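You operate a simulated robot arm through the tools that you are given. There is no shell and no other tool.

You run a simulated two-armed robot. Do the job below in one go: nothing can be reset, and whatever is moved stays where it is left.

JOB
Take the cap off the white soap can and lay it down on the top of the tool chest.

The check looks at the end state, three seconds after you hand in, the way a careful person would. Anything else that was tipped, shoved, dropped, spilled or broken makes it a failure. A push-on lid holds only when it is set on centred and level and pressed home; a screw cap is set on level and turned clockwise until tight.

ROBOT AND FRAMES
Two 7-joint arms with two-finger parallel grippers on one trunk, on a base that moves. Base frame: it is fixed to the floor where the robot stands at the start and does not move with it; the origin is under the middle of the robot, x ahead of it, y to its left, z up. Lengths are in mm, angles in degrees, forces in N, time in s.
The left shoulder is at the start at [50, 165, 1105], the right one opposite. With the tool pointing down near the work surface each hand reaches from about 100 to 680 mm from the robot's upright axis, wherever it stands, measured 20 degrees to its own side. Places, roughly: white soap can [0, -2000, 1000]. Payload 3.91 kg a hand.
The tool frame of a hand sits at the grasp point between the pads (the TCP): z along the fingers, y along the line on which they close. The tips reach 30 mm beyond it. The gripper opens to 110 mm. The fingers are 20 mm wide and 10 mm thick; the gripper's body (48 by 112 mm) begins 55 mm behind the TCP.
Orientation is told as [roll, pitch, yaw] about the base's x, y, z axes, in that order, counted from this pose: with the fingers straight down and closing along the base's y, the tool's x points along the base's -x, its y along +y and its z along -z.

CONTROLS
- The arms move only by the tool step_arm. It takes "left_motion", "right_motion" or both (then of equal length, played together; a hand with none holds still); each is a list of rows, each an object of numbers (a shift or turn left out is 0, a gripper value left out holds the last): "x", "y", "z": the shift along the base's x, y, z in units of 20 mm (1.0 is 20 mm); "rx", "ry", "rz": the turn, a rotation vector about the base's x, y, z in units of 5 degrees (1.0 is 5 degrees). In form: [{"x": .., "y": .., "z": .., "rx": .., "ry": .., "rz": ..}, ...]. A call has 1 to 20 rows; each row shifts and turns the commanded pose from where the row before left it. "left_jaw" and "right_jaw" are, for a hand that has rows, the finger opening in mm, from 0 to 110, set as the call begins (left out, the last holds). A call with a number of a shift or a turn outside -1 to 1 is refused whole. A row lasts 0.2 s, in which the tool goes at most 50 mm and 8.6 degrees; a call with a longer step from one row to the next is refused whole, and so is a gripper value outside its range. Where a pose cannot be reached the arm comes as near as it can. A force on the tool above 40 N (or 10 N above the force at the start of the call, whichever is more), or a blocked arm, ends the call early, and 0.2 s more pass. Each finger travels about 45 mm/s and halts on what it meets, pressing with about 42 N; the grip force reading is that of the motor and also rises with nothing between the fingers. The clock runs only during rows and for 0.2 s after the last one: add rows that do not move to give the fingers time. It gives the time, the measured TCP pose, the force on the tool (base axes), the opening and the grip force at its end, in the units of the frame above (readings bear some noise), with the torque about the TCP (base axes, N m) and any sound that the robot's microphone picked up, and new pictures: "views" is both (left out), scene, wrist or none (wrist: the cameras of the hands that moved).
- Cameras (640 x 400 px; columns grow to the right, rows downward): "scene" is now at [123.4, 7.8, 1308.9]; the picture's right is [0.01, -1.00, 0.00], its down [-0.41, -0.00, -0.91] and it looks along [0.91, 0.01, -0.41] (base axes); focal length 283 px, centre (320, 200). "left" rides on the left gripper at [72, -17, -103] in its tool frame; the picture's right is [0.23, 0.97, 0.00], its down [-0.76, 0.18, -0.62] and it looks along [-0.61, 0.14, 0.78] (tool axes); focal length 222 px, centre (320, 200). "right" rides on the right gripper at [72, 17, -103] in its tool frame; the picture's right is [-0.23, 0.97, 0.00], its down [-0.76, -0.18, -0.62] and it looks along [-0.61, -0.14, 0.78] (tool axes); focal length 222 px, centre (320, 200). There is no depth. A picture from a camera that has moved, and an enlarged one, comes with that camera's place and axes in the base frame and with its lens. The place of the scene camera against the robot may be out by one fixed shift of up to 25 mm in any direction.
- lift_body(by): slides the trunk up (or, below 0, down) by that many mm; the arms and the scene camera ride with it, the base frame stays. It gives what a move gives, with no picture.
- steer(legs): drives the robot by 1 to 6 legs, each [ahead, left, turn to the left] in mm, mm and degrees, along the robot's own axes; the way and the turn of a leg run together, so that a leg with both is an arc; at most 1500 mm and 180 degrees a leg. The arms and the cameras ride along, it lands a little off, and it stops where it bumps. It gives what a move gives, and a new picture of the scene camera.
- aim_head(pan, tilt): turns the head with the scene camera to pan (to the left, within 80 degrees either way) and tilt (down, from -29 to 69), counted from straight ahead of the robot. It gives what a move gives, and a new picture of the scene camera.
- enlarge(camera, box): a new picture of the part [left, top, right, bottom] of that camera's present view, enlarged. It takes no simulated time.
- close_job(): hands the job in; it is judged then, once.

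Places have to be worked out from the pictures, the camera data and where the tool is seen. Open the grippers and draw the arms clear of the work before you hand the job in, unless the task says otherwise.

The tools are called after "Call:" as name(argument=value, ...) on one line, values as JSON. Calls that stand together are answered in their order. step_arm: Moves the arms, as the interface text tells. Its arguments: {"type":"object","properties":{"left_motion":{"type":"array"},"left_jaw":{"type":"number"},"right_motion":{"type":"array"},"right_jaw":{"type":"number"},"views":{"type":"string","enum":["both","scene","wrist","none"]}},"required":[]} The other tools are called the same way: lift_body (by) moves the trunk up or down; steer (legs) drives the base; aim_head (pan, tilt) turns the head that bears the scene camera; enlarge (camera, box) takes an enlarged picture of a part of a camera's view; close_job () hands the job in.

At the start:

```text
time_s: 0.0
left_tool_pos: [387.3, 152.4, 1193.3]
left_tcp_rot: [0.0, 0.0, -0.1]
left_wrist_force: [0.3, 0.8, -0.2]
left_wrist_torque: [0.02, 0.0, -0.01]
left_gripper_width: 110.1
left_finger_force: 0.1
right_tool_pos: [369.1, -192.0, 1182.8]
right_tcp_rot: [0.0, 0.0, 0.0]
right_wrist_force: [-0.2, 0.8, -0.1]
right_wrist_torque: [0.01, 0.0, 0.01]
right_gripper_width: 110.0
right_finger_force: 0.0
trunk travel left (down, up): [-325.0, 178.0]
robot x, y, heading: [3.7, 2.8, -0.1]
head pan, tilt (commanded): [0.4, 24.4]
```

scene: 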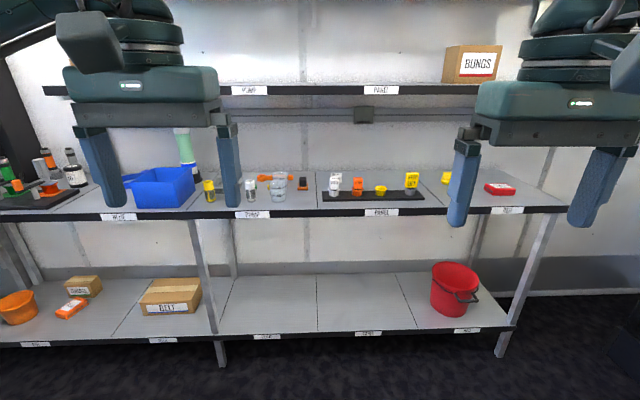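
right: 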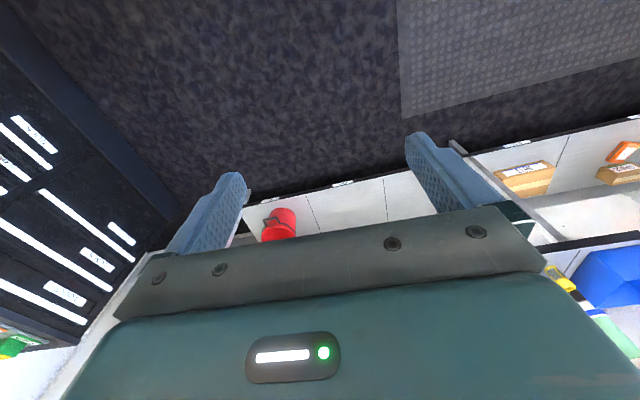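
left: 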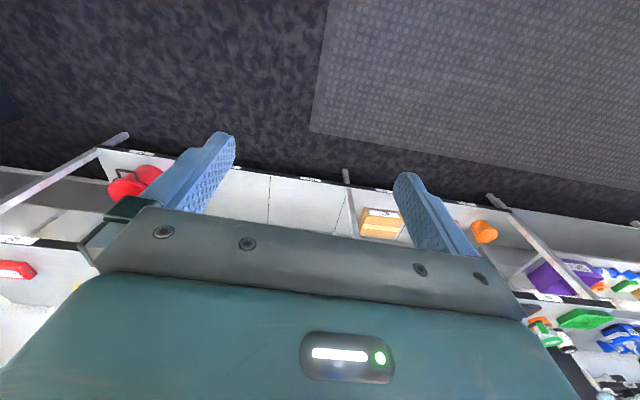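

The shelf in front of me is not the place; the soap can is some 2 m to my right. I turn the head to the right to look for the can and the tool chest.

Call:
aim_head(pan=-75, tilt=15)

```text
time_s: 1.5
left_tool_pos: [387.8, 152.4, 1193.1]
left_tcp_rot: [0.0, 0.0, 0.0]
left_wrist_force: [-0.9, 0.3, -0.2]
left_wrist_torque: [0.02, 0.01, -0.02]
left_gripper_width: 110.1
left_finger_force: 0.0
right_tool_pos: [369.2, -193.4, 1183.6]
right_tcp_rot: [0.0, 0.0, 0.0]
right_wrist_force: [-0.5, -0.6, 0.3]
right_wrist_torque: [-0.03, 0.04, -0.01]
right_gripper_width: 109.9
right_finger_force: 0.0
trunk travel left (down, up): [-325.0, 178.0]
robot x, y, heading: [-3.4, -2.0, 0.0]
head pan, tilt (commanded): [-75.0, 15.0]
camera scene: at [55.3, -83.0, 1324.1], right [-0.97, -0.26, 0.0], down [-0.07, 0.25, -0.97], along [0.25, -0.93, -0.26], focal length 283 px, centre (320, 200)
```

scene: 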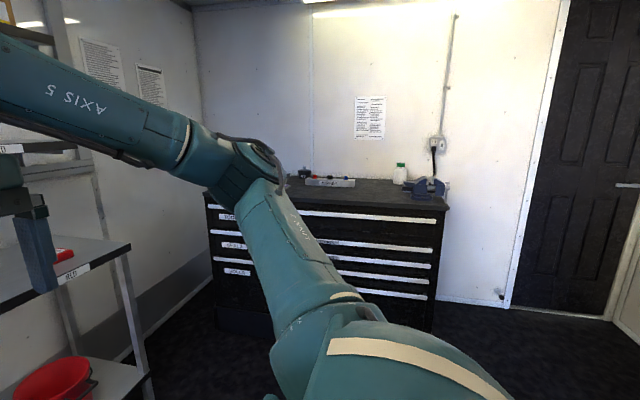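

The tool chest stands by the far wall with a white can with a green cap on it, next to a vise. I enlarge that part.

Call:
enlarge(camera="scene", box=[270, 140, 470, 265])

Call:
enlarge(camera="scene", box=[370, 145, 466, 205])

```text
3.20 times, centred on (370, 202) of scene
camera zoom: at [55.3, -83.0, 1324.1], right [-0.97, -0.26, 0.0], down [-0.07, 0.25, -0.97], along [0.25, -0.93, -0.26], focal length 904 px, centre (160, 192)
```

zoom: 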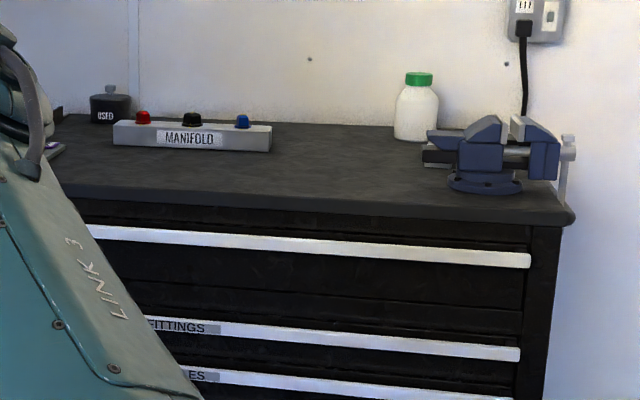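

```text
6.67 times, centred on (418, 175) of scene
camera zoom: at [55.3, -83.0, 1324.1], right [-0.97, -0.26, 0.0], down [-0.07, 0.25, -0.97], along [0.25, -0.93, -0.26], focal length 1884 px, centre (-333, 367)
```

zoom: 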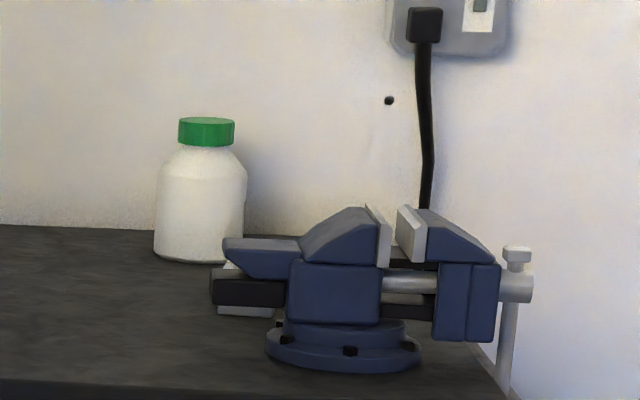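

The can stands at the back of the chest, near y≈-2000, with the vise at the chest's right front corner. Before driving I look to the left/back side and to the right/back to know the free floor.

Call:
aim_head(pan=80, tilt=25)

Call:
aim_head(pan=-80, tilt=40)

```text
time_s: 3.9
left_tool_pos: [387.2, 152.4, 1193.3]
left_tcp_rot: [-0.1, -0.1, 0.0]
left_wrist_force: [0.1, 0.1, -0.5]
left_wrist_torque: [0.02, -0.02, 0.01]
left_gripper_width: 110.2
left_finger_force: 0.1
right_tool_pos: [368.5, -192.7, 1182.2]
right_tcp_rot: [0.0, -0.1, 0.1]
right_wrist_force: [-0.4, -0.4, 0.0]
right_wrist_torque: [0.02, -0.01, -0.01]
right_gripper_width: 110.1
right_finger_force: 0.1
trunk travel left (down, up): [-325.0, 178.0]
robot x, y, heading: [-0.8, -1.5, -0.1]
head pan, tilt (commanded): [80.0, 25.0]
camera scene: at [47.1, 97.9, 1307.9], right [0.98, -0.17, 0.0], down [-0.07, -0.42, -0.91], along [0.16, 0.89, -0.42], focal length 283 px, centre (320, 200)
```

scene: 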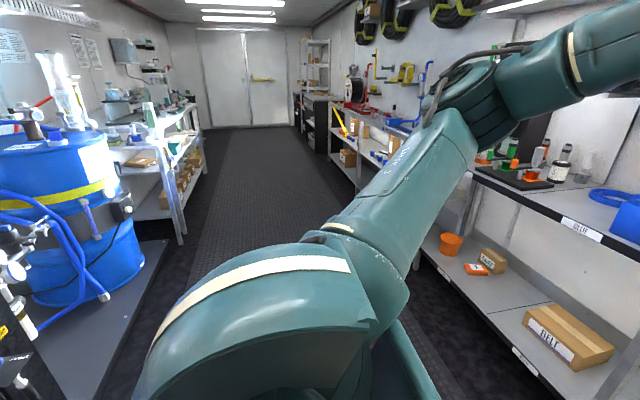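

```text
time_s: 6.3
left_tool_pos: [387.0, 152.2, 1192.7]
left_tcp_rot: [0.0, 0.0, 0.0]
left_wrist_force: [1.0, -0.1, 0.6]
left_wrist_torque: [0.0, 0.02, -0.02]
left_gripper_width: 110.0
left_finger_force: 0.1
right_tool_pos: [369.1, -193.2, 1182.4]
right_tcp_rot: [0.0, 0.0, 0.0]
right_wrist_force: [-0.4, -0.7, -1.0]
right_wrist_torque: [0.02, 0.02, 0.02]
right_gripper_width: 110.1
right_finger_force: 0.1
trunk travel left (down, up): [-325.0, 178.0]
robot x, y, heading: [-0.9, 0.3, 0.0]
head pan, tilt (commanded): [-80.0, 40.0]
camera scene: at [45.9, -76.5, 1284.6], right [-0.98, -0.17, 0.0], down [-0.11, 0.63, -0.77], along [0.13, -0.75, -0.64], focal length 283 px, centre (320, 200)
```

scene: 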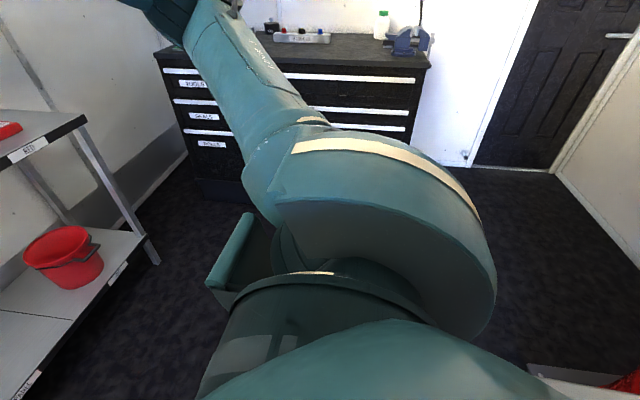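

The shelf front works out at x≈1050 and free floor lies toward the chest, so I can turn in place. I turn right 90° and take the head back to the middle.

Call:
steer(legs=[[0, 0, -90]])

Call:
aim_head(pan=0, tilt=60)

Call:
aim_head(pan=0, tilt=20)

```text
time_s: 10.6
left_tool_pos: [148.4, -389.4, 1192.4]
left_tcp_rot: [0.1, 0.0, -90.5]
left_wrist_force: [-0.2, 0.6, -0.3]
left_wrist_torque: [-0.02, 0.01, 0.01]
left_gripper_width: 110.0
left_finger_force: 0.1
right_tool_pos: [-197.1, -367.5, 1182.8]
right_tcp_rot: [0.0, 0.0, -90.6]
right_wrist_force: [0.2, 0.5, -0.2]
right_wrist_torque: [-0.02, -0.02, 0.0]
right_gripper_width: 110.1
right_finger_force: 0.0
trunk travel left (down, up): [-325.0, 178.0]
robot x, y, heading: [2.2, 0.3, -91.0]
head pan, tilt (commanded): [-80.0, 40.0]
camera scene: at [-82.4, -36.0, 1284.6], right [-0.16, 0.99, 0.0], down [0.63, 0.11, -0.77], along [-0.76, -0.13, -0.64], focal length 283 px, centre (320, 200)
```

scene: 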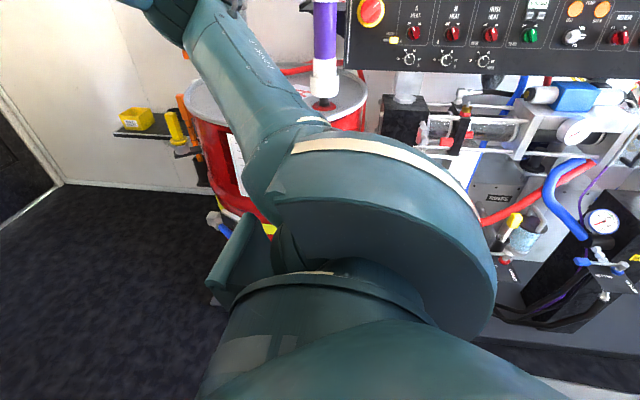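

```text
time_s: 12.1
left_tool_pos: [148.3, -388.5, 1193.1]
left_tcp_rot: [0.0, 0.0, -90.5]
left_wrist_force: [0.3, 0.2, -0.4]
left_wrist_torque: [0.0, 0.0, 0.01]
left_gripper_width: 109.8
left_finger_force: 0.1
right_tool_pos: [-197.1, -367.6, 1182.4]
right_tcp_rot: [0.0, 0.0, -90.6]
right_wrist_force: [0.3, -0.1, 0.1]
right_wrist_torque: [0.02, -0.02, 0.01]
right_gripper_width: 110.2
right_finger_force: 0.0
trunk travel left (down, up): [-325.0, 178.0]
robot x, y, heading: [2.0, 0.3, -90.7]
head pan, tilt (commanded): [0.0, 60.0]
camera scene: at [0.8, -88.8, 1257.9], right [-1.0, 0.01, 0.0], down [0.01, 0.87, -0.5], along [-0.01, -0.5, -0.87], focal length 283 px, centre (320, 200)
```

scene: 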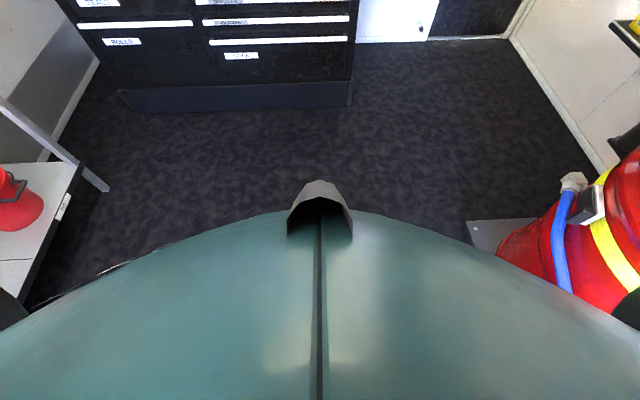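

```text
time_s: 13.2
left_tool_pos: [149.6, -388.3, 1194.3]
left_tcp_rot: [0.0, 0.0, -90.5]
left_wrist_force: [0.5, -1.1, -0.3]
left_wrist_torque: [0.0, 0.01, 0.03]
left_gripper_width: 109.8
left_finger_force: 0.1
right_tool_pos: [-197.0, -367.9, 1182.5]
right_tcp_rot: [0.0, 0.0, -90.6]
right_wrist_force: [0.4, 0.4, -0.2]
right_wrist_torque: [0.02, 0.03, -0.04]
right_gripper_width: 109.9
right_finger_force: 0.0
trunk travel left (down, up): [-325.0, 178.0]
robot x, y, heading: [2.1, 2.1, -90.5]
head pan, tilt (commanded): [0.0, 20.0]
camera scene: at [0.6, -115.2, 1315.9], right [-1.0, 0.01, 0.0], down [0.0, 0.34, -0.94], along [-0.01, -0.94, -0.34], focal length 283 px, centre (320, 200)
```

scene: 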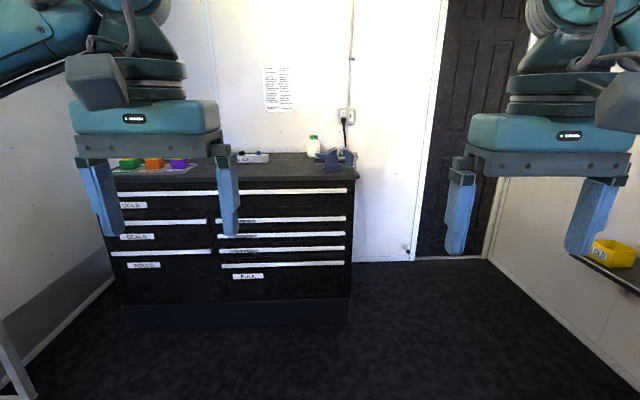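

The head now faces the chest: chest front plinth y≈-1510, right end x≈-200, back wall y≈-2200, so the can is deep on the top and the robot may need to stand at the chest's right end. I tilt the right hand backwards so its camera shows my own base, to learn how big it is.

Call:
step_arm(right_motion=[{"rx": 1}, {"rx": 1}, {"rx": 1}, {"rx": 1}, {"rx": 1}, {"rx": 1}, {"rx": 1}, {"rx": 1}, {"rx": 1}, {"rx": 1}], views="wrist")

Call:
enlarge(camera="scene", box=[220, 110, 380, 210])

```text
time_s: 15.4
left_tool_pos: [148.8, -390.0, 1193.1]
left_tcp_rot: [0.1, 0.1, -90.6]
left_wrist_force: [0.4, -0.1, 0.3]
left_wrist_torque: [0.01, 0.01, -0.01]
left_gripper_width: 110.0
left_finger_force: 0.0
right_tool_pos: [-194.9, -364.4, 1178.5]
right_tcp_rot: [-0.3, 37.4, -90.6]
right_wrist_force: [0.7, -0.7, -0.7]
right_wrist_torque: [-0.02, 0.01, 0.0]
right_gripper_width: 110.0
right_finger_force: 0.2
right hand out of reach, approached as far as the arm can: row 8, 9, 10
trunk travel left (down, up): [-325.0, 178.0]
robot x, y, heading: [-2.3, 0.2, -90.8]
head pan, tilt (commanded): [0.0, 20.0]
camera right: at [-177.7, -371.4, 1303.8], right [0.97, -0.19, -0.14], down [-0.19, -0.98, 0.03], along [-0.15, -0.01, -0.99], focal length 222 px, centre (320, 200)
```

right: 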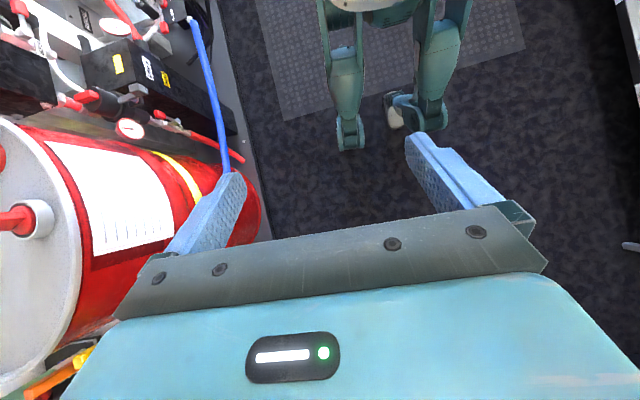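

```text
4.00 times, centred on (300, 160) of scene
camera zoom: at [0.5, -115.2, 1316.0], right [-1.0, 0.01, 0.0], down [0.0, 0.34, -0.94], along [-0.01, -0.94, -0.34], focal length 1130 px, centre (400, 360)
```

zoom: 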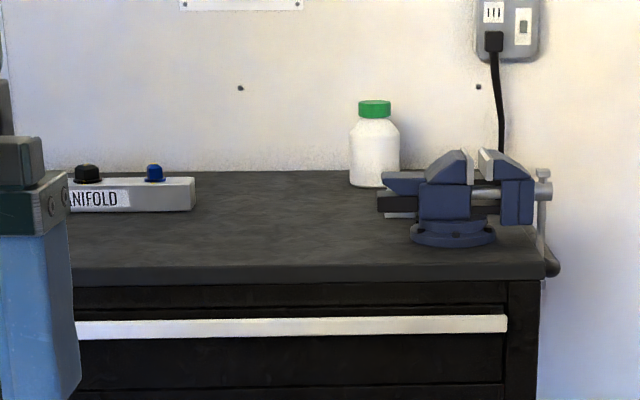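

The wrist picture shows my legs/wheels at its top edge. I enlarge that part to judge the base's footprint.

Call:
enlarge(camera="right", box=[280, 0, 520, 150])

```text
2.67 times, centred on (400, 75) of right
camera zoom: at [-177.7, -371.4, 1303.8], right [0.97, -0.19, -0.14], down [-0.19, -0.98, 0.03], along [-0.15, -0.01, -0.99], focal length 592 px, centre (107, 533)
```

zoom: 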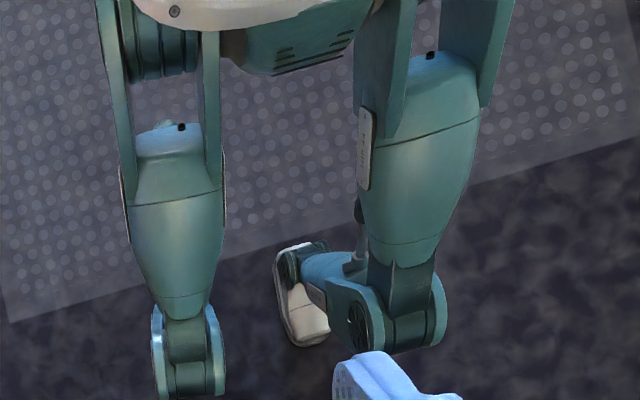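

The robot stands on legs whose knees reach ~240 mm ahead and ~190 mm to each side, so the chest's right end is the place to work from. I straighten the right hand again, then drive in stages toward the right end of the chest.

Call:
step_arm(right_motion=[{"rx": -1}, {"rx": -1}, {"rx": -1}, {"rx": -1}, {"rx": -1}, {"rx": -1}, {"rx": -1}, {"rx": -1}, {"rx": -1}, {"rx": -1}], views="none")

Call:
steer(legs=[[750, -150, 0]])

```text
time_s: 17.6
left_tool_pos: [148.3, -388.3, 1193.4]
left_tcp_rot: [0.0, 0.0, -90.6]
left_wrist_force: [0.4, 0.3, 0.2]
left_wrist_torque: [-0.03, 0.0, 0.01]
left_gripper_width: 109.9
left_finger_force: 0.0
right_tool_pos: [-195.0, -365.1, 1177.9]
right_tcp_rot: [0.2, -12.7, -90.6]
right_wrist_force: [0.4, -0.5, 0.6]
right_wrist_torque: [-0.03, 0.01, 0.01]
right_gripper_width: 109.9
right_finger_force: 0.1
trunk travel left (down, up): [-325.0, 178.0]
robot x, y, heading: [1.8, 2.0, -90.8]
head pan, tilt (commanded): [0.0, 20.0]
```

```text
time_s: 21.7
left_tool_pos: [-10.4, -1139.7, 1193.5]
left_tcp_rot: [-0.1, 0.0, -90.6]
left_wrist_force: [-0.7, -0.1, 0.3]
left_wrist_torque: [0.02, 0.03, 0.01]
left_gripper_width: 110.0
left_finger_force: 0.1
right_tool_pos: [-355.4, -1116.5, 1177.5]
right_tcp_rot: [0.1, -12.5, -90.6]
right_wrist_force: [-0.1, -0.2, 0.2]
right_wrist_torque: [0.0, -0.02, 0.04]
right_gripper_width: 110.0
right_finger_force: 0.0
trunk travel left (down, up): [-325.0, 178.0]
robot x, y, heading: [-162.2, -756.8, -90.7]
head pan, tilt (commanded): [0.0, 20.0]
camera scene: at [-158.2, -866.3, 1316.0], right [-1.0, 0.01, 0.0], down [0.0, 0.34, -0.94], along [-0.01, -0.94, -0.34], focal length 283 px, centre (320, 200)
```

scene: 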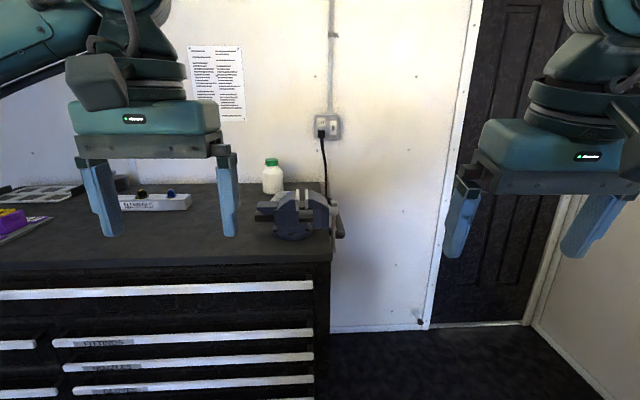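

The right hand is left pitched 12.5° forward, which does no harm. I enlarge the can region to triangulate it against the first view.

Call:
enlarge(camera="scene", box=[232, 145, 360, 225])

Call:
enlarge(camera="scene", box=[250, 150, 298, 200])

Call:
enlarge(camera="scene", box=[160, 140, 480, 340])

```text
5.00 times, centred on (296, 185) of scene
camera zoom: at [-158.2, -866.3, 1316.0], right [-1.0, 0.01, 0.0], down [0.0, 0.34, -0.94], along [-0.01, -0.94, -0.34], focal length 1413 px, centre (440, 275)
```

zoom: 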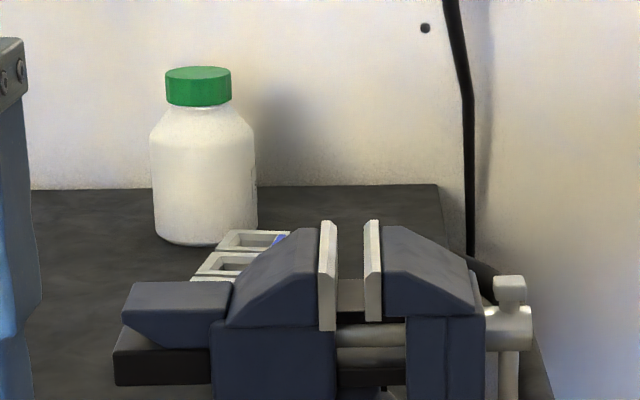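

```text
8.00 times, centred on (274, 175) of scene
camera zoom: at [-158.2, -866.3, 1316.0], right [-1.0, 0.01, 0.0], down [0.0, 0.34, -0.94], along [-0.01, -0.94, -0.34], focal length 2261 px, centre (688, 400)
```

zoom: 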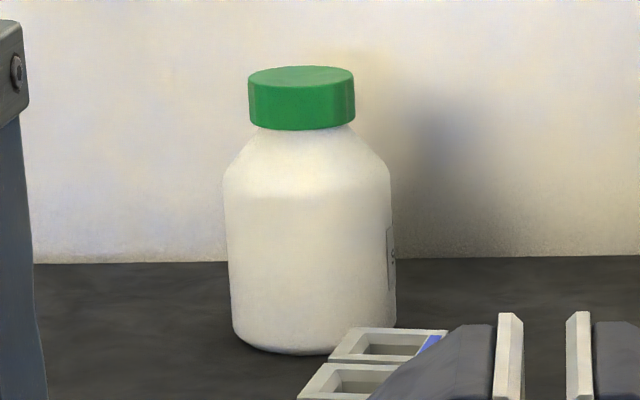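

```text
2.00 times, centred on (320, 240) of scene
camera zoom: at [-158.2, -866.3, 1316.0], right [-1.0, 0.01, 0.0], down [0.0, 0.34, -0.94], along [-0.01, -0.94, -0.34], focal length 565 px, centre (320, 120)
```

zoom: 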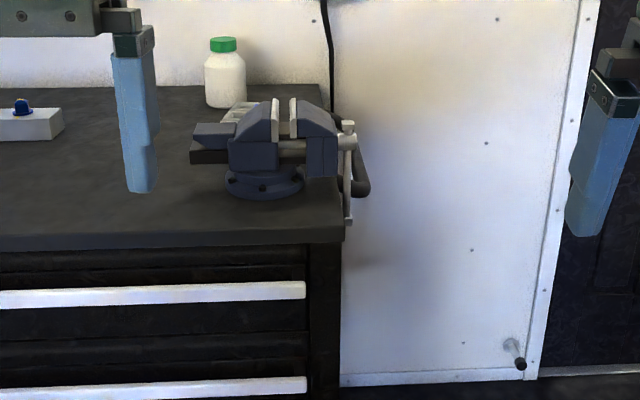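

Triangulating two views puts the cap's top centre at about [22, -2000, 1078], cap ≈54 mm wide and ≈20 mm high, body ≈85 mm wide, chest top at z≈943; there's also a small grey tray behind the vise and a side handle on the chest. I reshape the right arm (further ahead, elbow nearer in) to be clear of the wall, and raise the trunk.

Call:
step_arm(right_motion=[{"y": -1, "x": 0.6, "z": 0.3, "rx": 0.5}, {"y": -1, "x": 0.6, "z": 0.3, "rx": 0.5}, {"y": -1, "x": 0.6, "z": 0.3, "rx": 0.5}, {"y": -1, "x": 0.6, "z": 0.3, "rx": 0.5}, {"y": -1, "x": 0.6, "z": 0.3, "rx": 0.5}, {"y": -1, "x": 0.6}, {"y": -1, "x": 0.6}, {"y": -1, "x": 0.6}, {"y": -1, "x": 0.6}], views="none")

Call:
lift_body(by=80)

Call:
aim_head(pan=-60, tilt=45)

```text
time_s: 23.7
left_tool_pos: [-9.7, -1140.2, 1193.5]
left_tcp_rot: [-0.1, 0.1, -90.6]
left_wrist_force: [0.5, 0.6, 0.1]
left_wrist_torque: [0.01, -0.01, -0.04]
left_gripper_width: 109.9
left_finger_force: 0.1
right_tool_pos: [-244.7, -1295.7, 1208.1]
right_tcp_rot: [0.0, 0.0, -90.6]
right_wrist_force: [0.2, -0.3, -0.3]
right_wrist_torque: [0.02, -0.01, 0.03]
right_gripper_width: 110.1
right_finger_force: 0.0
trunk travel left (down, up): [-325.0, 178.0]
robot x, y, heading: [-160.4, -755.0, -90.7]
head pan, tilt (commanded): [0.0, 20.0]
```

```text
time_s: 24.9
left_tool_pos: [-9.4, -1139.7, 1273.7]
left_tcp_rot: [0.0, -0.1, -90.6]
left_wrist_force: [-0.2, 0.6, -0.1]
left_wrist_torque: [0.01, 0.0, -0.01]
left_gripper_width: 109.9
left_finger_force: 0.0
right_tool_pos: [-247.4, -1295.4, 1286.9]
right_tcp_rot: [0.0, -0.1, -90.6]
right_wrist_force: [-0.2, -0.2, 0.1]
right_wrist_torque: [-0.03, -0.01, -0.01]
right_gripper_width: 110.0
right_finger_force: 0.0
trunk travel left (down, up): [-405.0, 98.0]
robot x, y, heading: [-159.9, -751.1, -90.8]
head pan, tilt (commanded): [0.0, 20.0]
```

```text
time_s: 26.2
left_tool_pos: [-9.7, -1140.2, 1272.1]
left_tcp_rot: [0.1, 0.0, -90.6]
left_wrist_force: [0.3, -0.2, -0.4]
left_wrist_torque: [-0.01, 0.04, -0.02]
left_gripper_width: 109.9
left_finger_force: 0.0
right_tool_pos: [-246.2, -1295.6, 1287.4]
right_tcp_rot: [0.1, -0.1, -90.6]
right_wrist_force: [0.8, 0.5, 0.5]
right_wrist_torque: [-0.03, 0.0, -0.03]
right_gripper_width: 109.9
right_finger_force: 0.1
trunk travel left (down, up): [-405.0, 98.0]
robot x, y, heading: [-159.0, -745.1, -90.4]
head pan, tilt (commanded): [-60.0, 45.0]
camera scene: at [-228.0, -812.9, 1357.4], right [-0.49, 0.87, 0.0], down [0.62, 0.35, -0.71], along [-0.62, -0.35, -0.71], focal length 283 px, centre (320, 200)
```

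scene: 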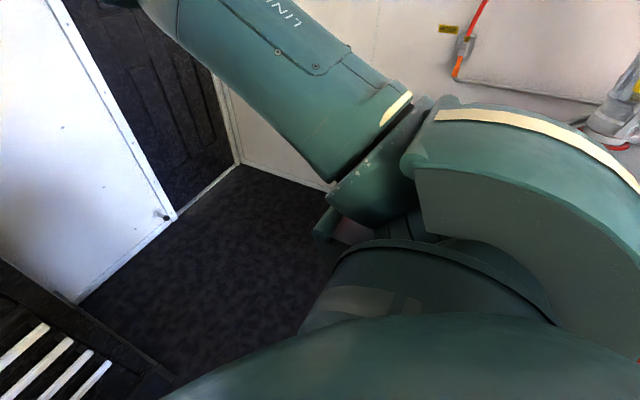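

The floor to the right of the chest is clear. I drive diagonally to about (-520, -1250), still facing the wall.

Call:
steer(legs=[[500, -365, 0]])

Call:
aim_head(pan=30, tilt=35)

```text
time_s: 29.9
left_tool_pos: [-374.3, -1636.1, 1274.1]
left_tcp_rot: [0.1, 0.0, -90.3]
left_wrist_force: [-0.2, 0.7, 0.1]
left_wrist_torque: [0.04, 0.02, 0.01]
left_gripper_width: 110.2
left_finger_force: 0.0
right_tool_pos: [-609.7, -1791.8, 1287.4]
right_tcp_rot: [0.1, 0.0, -90.2]
right_wrist_force: [-0.4, 0.2, -0.7]
right_wrist_torque: [0.01, 0.04, 0.0]
right_gripper_width: 109.9
right_finger_force: 0.0
trunk travel left (down, up): [-405.0, 98.0]
robot x, y, heading: [-524.4, -1247.5, -90.5]
head pan, tilt (commanded): [-60.0, 45.0]
camera scene: at [-593.6, -1309.5, 1357.3], right [-0.5, 0.87, 0.0], down [0.61, 0.35, -0.71], along [-0.61, -0.35, -0.71], focal length 283 px, centre (320, 200)
```

scene: 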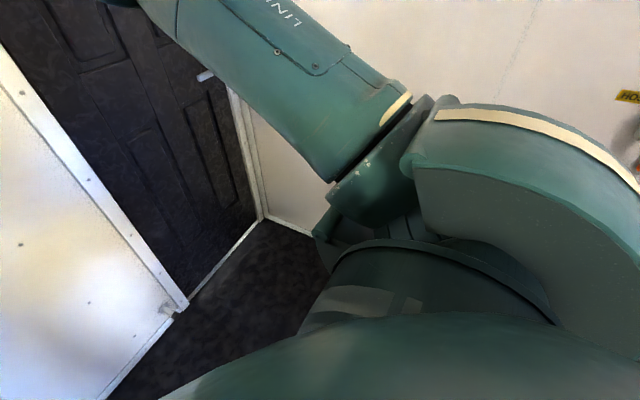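

```text
time_s: 31.6
left_tool_pos: [-373.6, -1634.0, 1272.7]
left_tcp_rot: [0.0, -0.1, -90.3]
left_wrist_force: [0.1, 0.2, 0.0]
left_wrist_torque: [0.0, 0.01, 0.01]
left_gripper_width: 109.8
left_finger_force: 0.0
right_tool_pos: [-608.6, -1791.7, 1287.7]
right_tcp_rot: [0.0, -0.2, -90.3]
right_wrist_force: [-0.3, 0.0, -0.2]
right_wrist_torque: [-0.02, 0.01, 0.0]
right_gripper_width: 110.3
right_finger_force: 0.0
trunk travel left (down, up): [-405.0, 98.0]
robot x, y, heading: [-525.8, -1249.1, -90.3]
head pan, tilt (commanded): [30.0, 35.0]
camera scene: at [-479.2, -1345.5, 1372.2], right [-0.87, -0.49, 0.0], down [-0.28, 0.5, -0.82], along [0.41, -0.71, -0.57], focal length 283 px, centre (320, 200)
```

scene: 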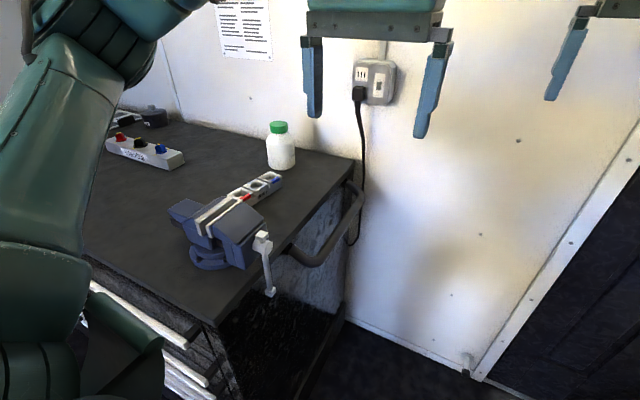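

The can, the vise, a slotted holder between them and the chest's side handle (out to x≈-265 at z≈940) are all visible. I turn 30° left to face the can area from the right end before re-posing the hands.

Call:
steer(legs=[[0, 0, 30]])

Call:
aim_head(pan=10, tilt=40)

```text
time_s: 33.5
left_tool_pos: [-199.3, -1507.7, 1273.1]
left_tcp_rot: [0.0, 0.0, -60.1]
left_wrist_force: [0.3, -0.2, -0.1]
left_wrist_torque: [0.0, -0.03, 0.02]
left_gripper_width: 109.9
left_finger_force: 0.0
right_tool_pos: [-323.0, -1760.8, 1287.6]
right_tcp_rot: [0.0, -0.3, -60.2]
right_wrist_force: [-0.2, -0.9, -0.7]
right_wrist_torque: [0.0, 0.0, -0.01]
right_gripper_width: 109.9
right_finger_force: 0.1
trunk travel left (down, up): [-405.0, 98.0]
robot x, y, heading: [-520.9, -1247.7, -60.3]
head pan, tilt (commanded): [30.0, 35.0]
camera scene: at [-431.7, -1309.2, 1372.2], right [-0.5, -0.86, 0.0], down [-0.5, 0.29, -0.82], along [0.71, -0.41, -0.57], focal length 283 px, centre (320, 200)
```

scene: 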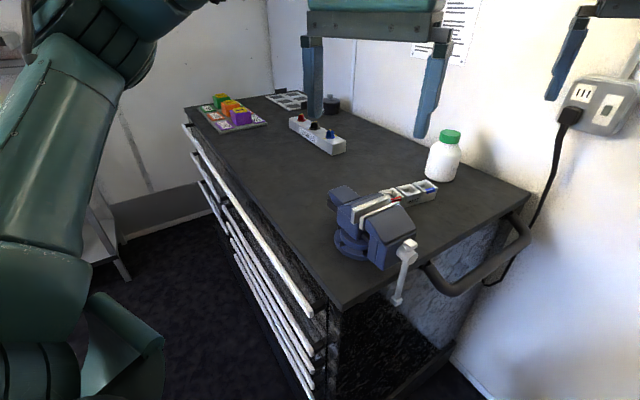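

```text
time_s: 34.3
left_tool_pos: [-200.4, -1508.1, 1273.8]
left_tcp_rot: [0.0, 0.0, -60.1]
left_wrist_force: [0.6, 0.0, -0.3]
left_wrist_torque: [0.0, -0.01, 0.03]
left_gripper_width: 110.1
left_finger_force: 0.1
right_tool_pos: [-323.2, -1760.6, 1287.0]
right_tcp_rot: [0.1, -0.2, -60.1]
right_wrist_force: [-0.2, -0.3, -1.0]
right_wrist_torque: [-0.01, 0.02, 0.0]
right_gripper_width: 110.0
right_finger_force: 0.0
trunk travel left (down, up): [-405.0, 98.0]
robot x, y, heading: [-522.4, -1246.8, -60.3]
head pan, tilt (commanded): [10.0, 40.0]
camera scene: at [-453.5, -1330.3, 1364.6], right [-0.77, -0.64, 0.0], down [-0.41, 0.49, -0.77], along [0.49, -0.59, -0.64], focal length 283 px, centre (320, 200)
```

scene: 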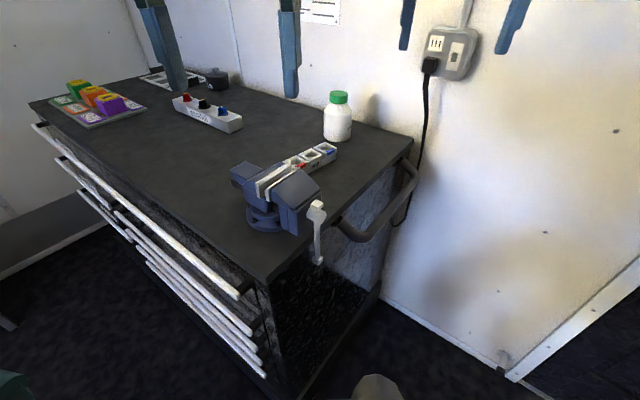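

The holder between vise and can ends near (-40, -1899), so a hand coming in from the chest's end at a 40° slant clears it. I plan to hold the can's body with the right hand (slanted) and unscrew from above with the left; I now pose both hands for that while still well above everything.

Call:
step_arm(left_motion=[{"x": 0.86, "y": 0.425, "z": 0.167}, {"x": 0.86, "y": 0.425, "z": 0.167}, {"x": 0.86, "y": 0.425, "z": 0.167}, {"x": 0.86, "y": 0.425, "z": 0.167}, {"x": 0.86, "y": 0.425, "z": 0.167}, {"x": 0.86, "y": 0.425, "z": 0.167}, {"x": 0.86, "y": 0.425, "z": 0.167}, {"x": 0.86, "y": 0.425, "z": 0.167}, {"x": 0.86, "y": 0.425, "z": 0.167}, {"x": 0.86, "y": 0.425, "z": 0.167}, {"x": 0.86, "y": 0.425, "z": 0.167}, {"x": 0.86, "y": 0.425, "z": 0.167}, {}, {}, {}, {}, {}, {}], right_motion=[{"x": 0.95, "y": 0.72, "z": -0.446, "rz": 1}, {"x": 0.95, "y": 0.72, "z": -0.446, "rz": 1}, {"x": 0.95, "y": 0.72, "z": -0.446, "rz": 1}, {"x": 0.95, "y": 0.72, "z": -0.446, "rz": 1}, {"x": 0.95, "y": 0.72, "z": -0.446, "rz": 1}, {"x": 0.95, "y": 0.72, "z": -0.446, "rz": 1}, {"x": 0.95, "y": 0.72, "z": -0.446, "rz": 1}, {"x": 0.95, "y": 0.72, "z": -0.446, "rz": 1}, {"x": 0.95, "y": 0.72, "z": -0.446, "rz": 1}, {"x": 0.95, "y": 0.72, "z": -0.446, "rz": 1}, {"x": 0.95, "y": 0.72, "z": -0.446, "rx": -0.174, "ry": -0.985}, {"x": 0.95, "y": 0.72, "z": -0.446, "rx": -0.174, "ry": -0.985}, {"rx": -0.174, "ry": -0.985}, {"rx": -0.174, "ry": -0.985}, {"rx": -0.174, "ry": -0.985}, {"rx": -0.174, "ry": -0.985}, {"rx": -0.174, "ry": -0.985}, {"rx": -0.174, "ry": -0.985}], views="scene")

```text
time_s: 38.1
left_tool_pos: [7.1, -1404.9, 1314.8]
left_tcp_rot: [0.1, -0.1, -60.1]
left_wrist_force: [0.8, -0.3, -0.2]
left_wrist_torque: [0.0, -0.02, 0.01]
left_gripper_width: 110.2
left_finger_force: 0.1
right_tool_pos: [-126.9, -1566.4, 1169.6]
right_tcp_rot: [0.2, -40.1, -10.2]
right_wrist_force: [0.1, -0.2, 0.9]
right_wrist_torque: [0.01, 0.0, -0.02]
right_gripper_width: 110.1
right_finger_force: 0.0
right hand out of reach, approached as far as the arm can: row 7, 8, 9, 10
trunk travel left (down, up): [-405.0, 98.0]
robot x, y, heading: [-523.9, -1248.8, -60.0]
head pan, tilt (commanded): [10.0, 40.0]
camera scene: at [-453.7, -1330.5, 1364.6], right [-0.77, -0.64, 0.0], down [-0.41, 0.49, -0.77], along [0.49, -0.59, -0.64], focal length 283 px, centre (320, 200)
```

scene: 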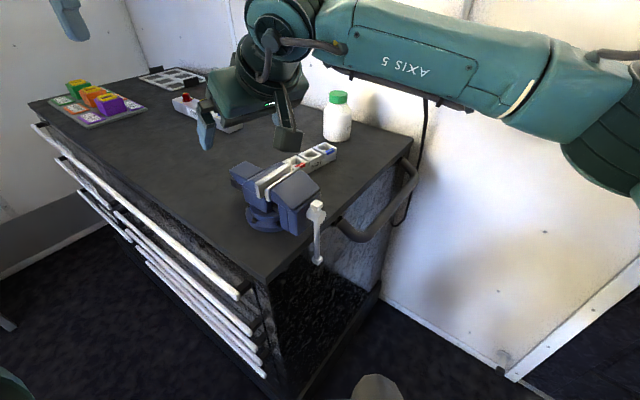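

The right hand is in its slanted pose with its elbow well forward, clear of the wall. I drive the first half of the last stretch along the chest's right end and then look down to judge the gap.

Call:
steer(legs=[[180, -95, 0]])

Call:
aim_head(pan=35, tilt=66)

```text
time_s: 39.7
left_tool_pos: [14.6, -1606.3, 1313.6]
left_tcp_rot: [0.1, 0.0, -60.1]
left_wrist_force: [0.8, -0.2, -0.3]
left_wrist_torque: [0.03, 0.01, -0.01]
left_gripper_width: 109.9
left_finger_force: 0.0
right_tool_pos: [-119.5, -1767.9, 1168.6]
right_tcp_rot: [0.2, -40.1, -10.2]
right_wrist_force: [-1.0, -0.4, 0.1]
right_wrist_torque: [-0.02, 0.01, 0.01]
right_gripper_width: 110.0
right_finger_force: 0.0
trunk travel left (down, up): [-405.0, 98.0]
robot x, y, heading: [-520.3, -1446.6, -60.0]
head pan, tilt (commanded): [10.0, 40.0]
camera scene: at [-447.0, -1533.2, 1364.5], right [-0.77, -0.64, 0.0], down [-0.41, 0.49, -0.77], along [0.49, -0.59, -0.64], focal length 283 px, centre (320, 200)
```

scene: 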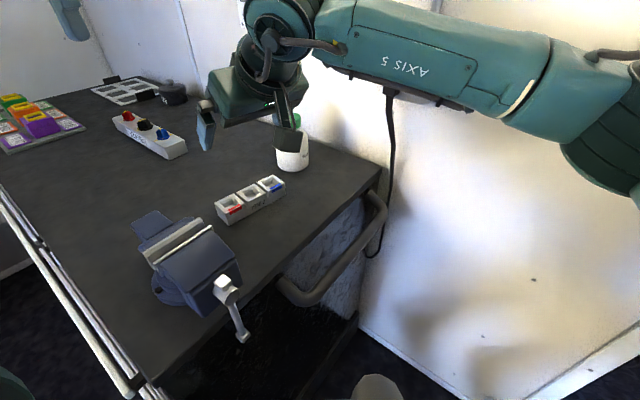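

```text
time_s: 40.6
left_tool_pos: [14.0, -1607.6, 1315.3]
left_tcp_rot: [0.0, -0.1, -60.1]
left_wrist_force: [-0.5, 0.1, 0.0]
left_wrist_torque: [-0.01, 0.01, -0.01]
left_gripper_width: 110.0
left_finger_force: 0.1
right_tool_pos: [-120.9, -1768.5, 1168.1]
right_tcp_rot: [0.1, -40.2, -10.2]
right_wrist_force: [0.5, -0.5, -0.3]
right_wrist_torque: [-0.01, 0.02, -0.01]
right_gripper_width: 110.1
right_finger_force: 0.1
trunk travel left (down, up): [-405.0, 98.0]
robot x, y, heading: [-520.9, -1448.8, -59.7]
head pan, tilt (commanded): [35.0, 66.0]
camera scene: at [-447.7, -1492.5, 1331.3], right [-0.43, -0.91, 0.0], down [-0.83, 0.39, -0.41], along [0.37, -0.17, -0.91], focal length 283 px, centre (320, 200)
```

scene: 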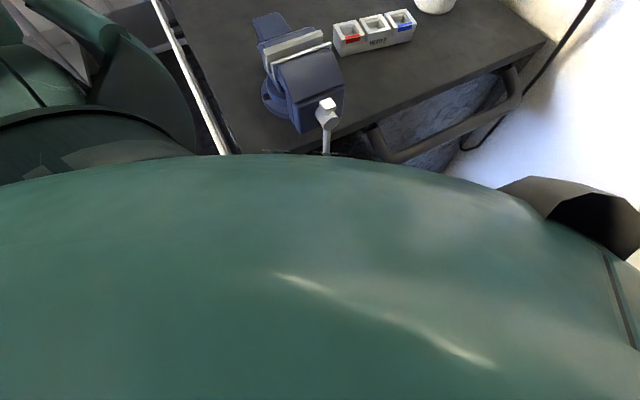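

From above, the vise handle is at x≈-180 and the side handle reaches x≈-270; I keep ~20 mm more room and drive the last part to about (-530, -1660).

Call:
steer(legs=[[178, -114, 0]])

Call:
aim_head(pan=30, tilt=35)

```text
time_s: 42.3
left_tool_pos: [2.3, -1815.7, 1313.3]
left_tcp_rot: [-0.1, 0.0, -60.1]
left_wrist_force: [-0.2, 0.2, -0.2]
left_wrist_torque: [0.04, -0.02, 0.01]
left_gripper_width: 109.9
left_finger_force: 0.0
right_tool_pos: [-131.0, -1978.2, 1168.8]
right_tcp_rot: [0.2, -40.0, -10.2]
right_wrist_force: [-0.3, 0.3, 0.2]
right_wrist_torque: [0.0, 0.01, 0.02]
right_gripper_width: 110.1
right_finger_force: 0.1
trunk travel left (down, up): [-405.0, 98.0]
robot x, y, heading: [-526.1, -1657.9, -59.8]
head pan, tilt (commanded): [35.0, 66.0]
camera scene: at [-459.2, -1702.5, 1331.2], right [-0.42, -0.91, 0.0], down [-0.83, 0.39, -0.41], along [0.37, -0.17, -0.91], focal length 283 px, centre (320, 200)
```

scene: 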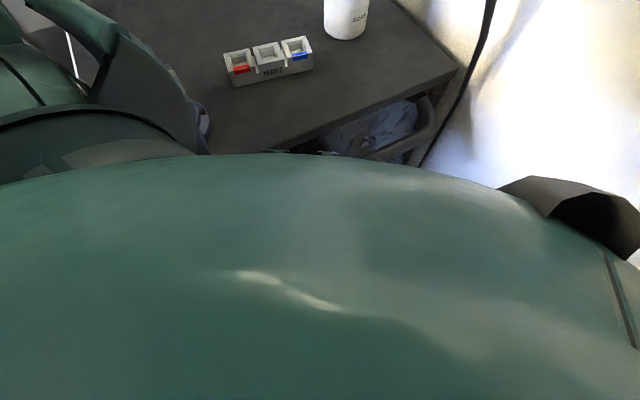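

```text
time_s: 43.2
left_tool_pos: [3.0, -1816.8, 1313.8]
left_tcp_rot: [0.1, 0.0, -60.1]
left_wrist_force: [-0.9, 0.1, 0.7]
left_wrist_torque: [-0.02, -0.01, 0.02]
left_gripper_width: 110.0
left_finger_force: 0.0
right_tool_pos: [-129.9, -1976.8, 1169.3]
right_tcp_rot: [0.1, -40.1, -10.1]
right_wrist_force: [0.2, -0.2, 0.2]
right_wrist_torque: [0.02, 0.01, 0.02]
right_gripper_width: 109.9
right_finger_force: 0.1
trunk travel left (down, up): [-405.0, 98.0]
robot x, y, heading: [-529.1, -1658.3, -59.9]
head pan, tilt (commanded): [30.0, 35.0]
camera scene: at [-436.8, -1720.8, 1372.1], right [-0.5, -0.87, 0.0], down [-0.5, 0.29, -0.82], along [0.71, -0.41, -0.57], focal length 283 px, centre (320, 200)
```

scene: 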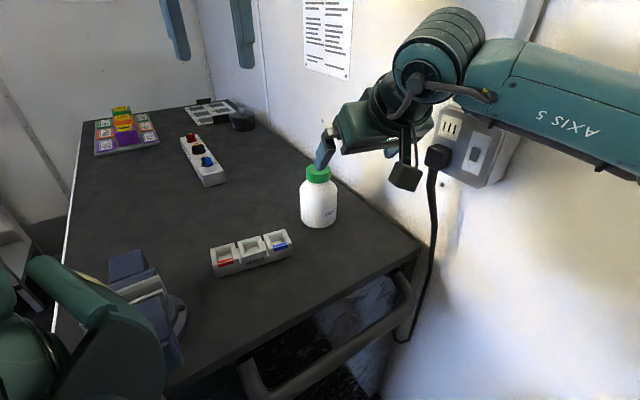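

I'm in place at (-529, -1658). I enlarge the region of the can and the right hand to check the camera's shift against the known right TCP and to locate the can again.

Call:
enlarge(camera="scene", box=[270, 110, 430, 240])

Call:
enlarge(camera="right", box=[0, 0, 640, 400])

Call:
enlarge(camera="left", box=[0, 0, 640, 400])

```text
3.08 times, centred on (350, 175) of scene
camera zoom: at [-436.8, -1720.8, 1372.1], right [-0.5, -0.87, 0.0], down [-0.5, 0.29, -0.82], along [0.71, -0.41, -0.57], focal length 869 px, centre (228, 277)
```

zoom: 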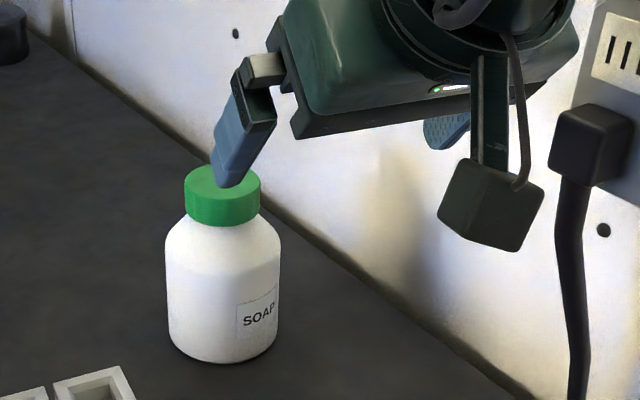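

```text
1.00 times, centred on (320, 200) of right (not enlarged: the box is as wide or as high as the picture)
camera zoom: at [-247.3, -1940.7, 1201.1], right [0.34, 0.93, 0.15], down [0.15, -0.21, 0.97], along [0.93, -0.31, -0.21], focal length 222 px, centre (320, 200)
```

zoom: 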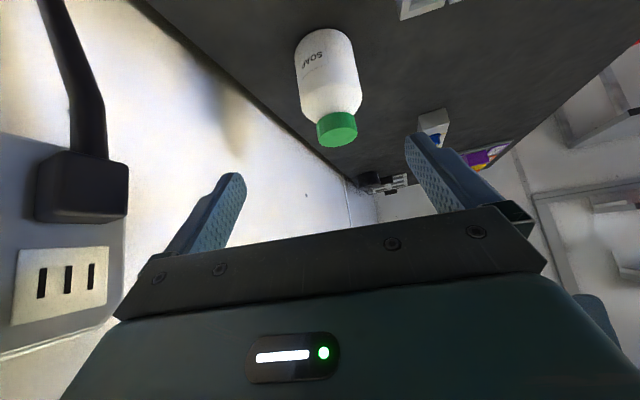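

```text
1.00 times, centred on (320, 200) of left (not enlarged: the box is as wide or as high as the picture)
camera zoom: at [-48.3, -1761.3, 1417.2], right [0.73, 0.68, 0.0], down [0.53, -0.57, 0.62], along [0.43, -0.46, -0.78], focal length 222 px, centre (320, 200)
```

zoom: 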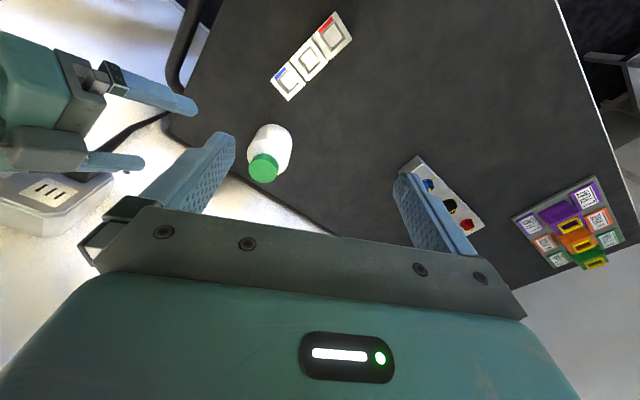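

The wrist cameras carry no shift, so I use both of them to locate the cap exactly. I enlarge the can in each.

Call:
enlarge(camera="right", box=[270, 10, 400, 160])

Call:
enlarge(camera="left", box=[210, 100, 330, 220])

```text
2.67 times, centred on (335, 85) of right
camera zoom: at [-247.3, -1940.7, 1201.1], right [0.34, 0.93, 0.15], down [0.15, -0.21, 0.97], along [0.93, -0.31, -0.21], focal length 592 px, centre (280, 507)
```

zoom: 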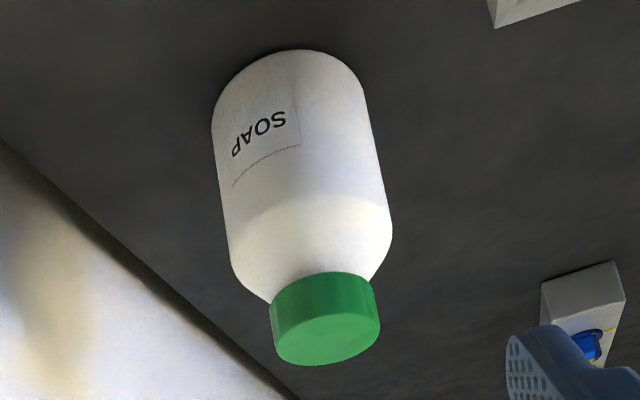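

```text
3.33 times, centred on (270, 160) of left
camera zoom: at [-48.3, -1761.3, 1417.2], right [0.73, 0.68, 0.0], down [0.53, -0.57, 0.62], along [0.43, -0.46, -0.78], focal length 740 px, centre (487, 333)
```

zoom: 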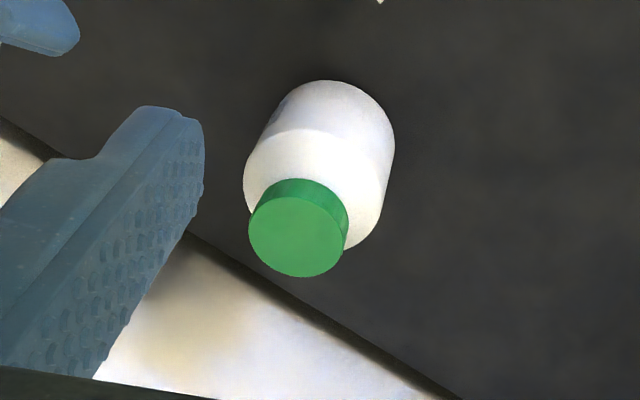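

Both wrist cameras agree: cap top centre ≈ [23.3, -1993.4, 1062.5] (so the scene camera reads ~16 mm too high) and the chest top ≈ 929. I bring the right hand to a pre-grasp 130 mm back along its own slanted axis, pitched 10° further.

Call:
step_arm(right_motion=[{"x": 0.333, "y": 0.03, "z": -0.856, "rx": -0.176, "ry": -0.984}, {"x": 0.333, "y": 0.03, "z": -0.856, "rx": -0.176, "ry": -0.984}, {"x": 0.333, "y": 0.03, "z": -0.856}, {"x": 0.333, "y": 0.03, "z": -0.856}, {"x": 0.333, "y": 0.03, "z": -0.856}, {"x": 0.333, "y": 0.03, "z": -0.856}])

```text
time_s: 44.6
left_tool_pos: [3.2, -1817.0, 1312.8]
left_tcp_rot: [-0.1, -0.1, -60.1]
left_wrist_force: [-0.2, 0.4, -0.2]
left_wrist_torque: [0.0, -0.01, -0.02]
left_gripper_width: 110.2
left_finger_force: 0.1
right_tool_pos: [-91.1, -1972.8, 1065.2]
right_tcp_rot: [0.0, -50.2, -10.1]
right_wrist_force: [-0.1, 0.7, 0.5]
right_wrist_torque: [0.0, 0.03, 0.0]
right_gripper_width: 110.2
right_finger_force: 0.0
trunk travel left (down, up): [-405.0, 98.0]
robot x, y, heading: [-530.8, -1660.7, -60.1]
head pan, tilt (commanded): [30.0, 35.0]
camera scene: at [-436.6, -1720.8, 1372.2], right [-0.5, -0.86, 0.0], down [-0.5, 0.29, -0.82], along [0.71, -0.41, -0.57], focal length 283 px, centre (320, 200)
camera right: at [-210.9, -1936.3, 1076.6], right [0.31, 0.93, 0.18], down [-0.02, -0.18, 0.98], along [0.95, -0.31, -0.04], focal length 222 px, centre (320, 200)
```

scene: 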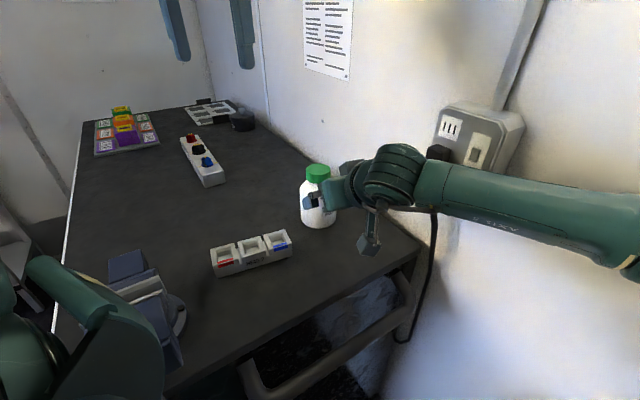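
right: 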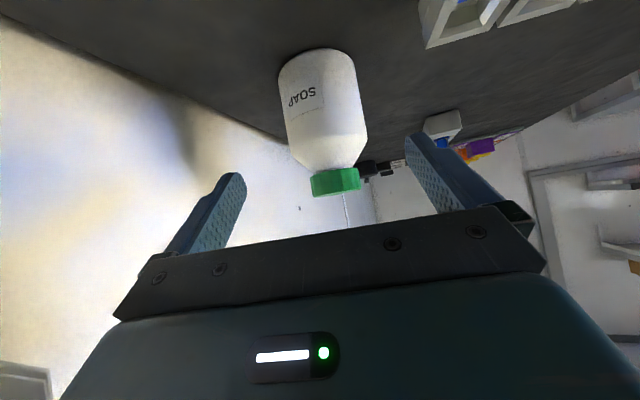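

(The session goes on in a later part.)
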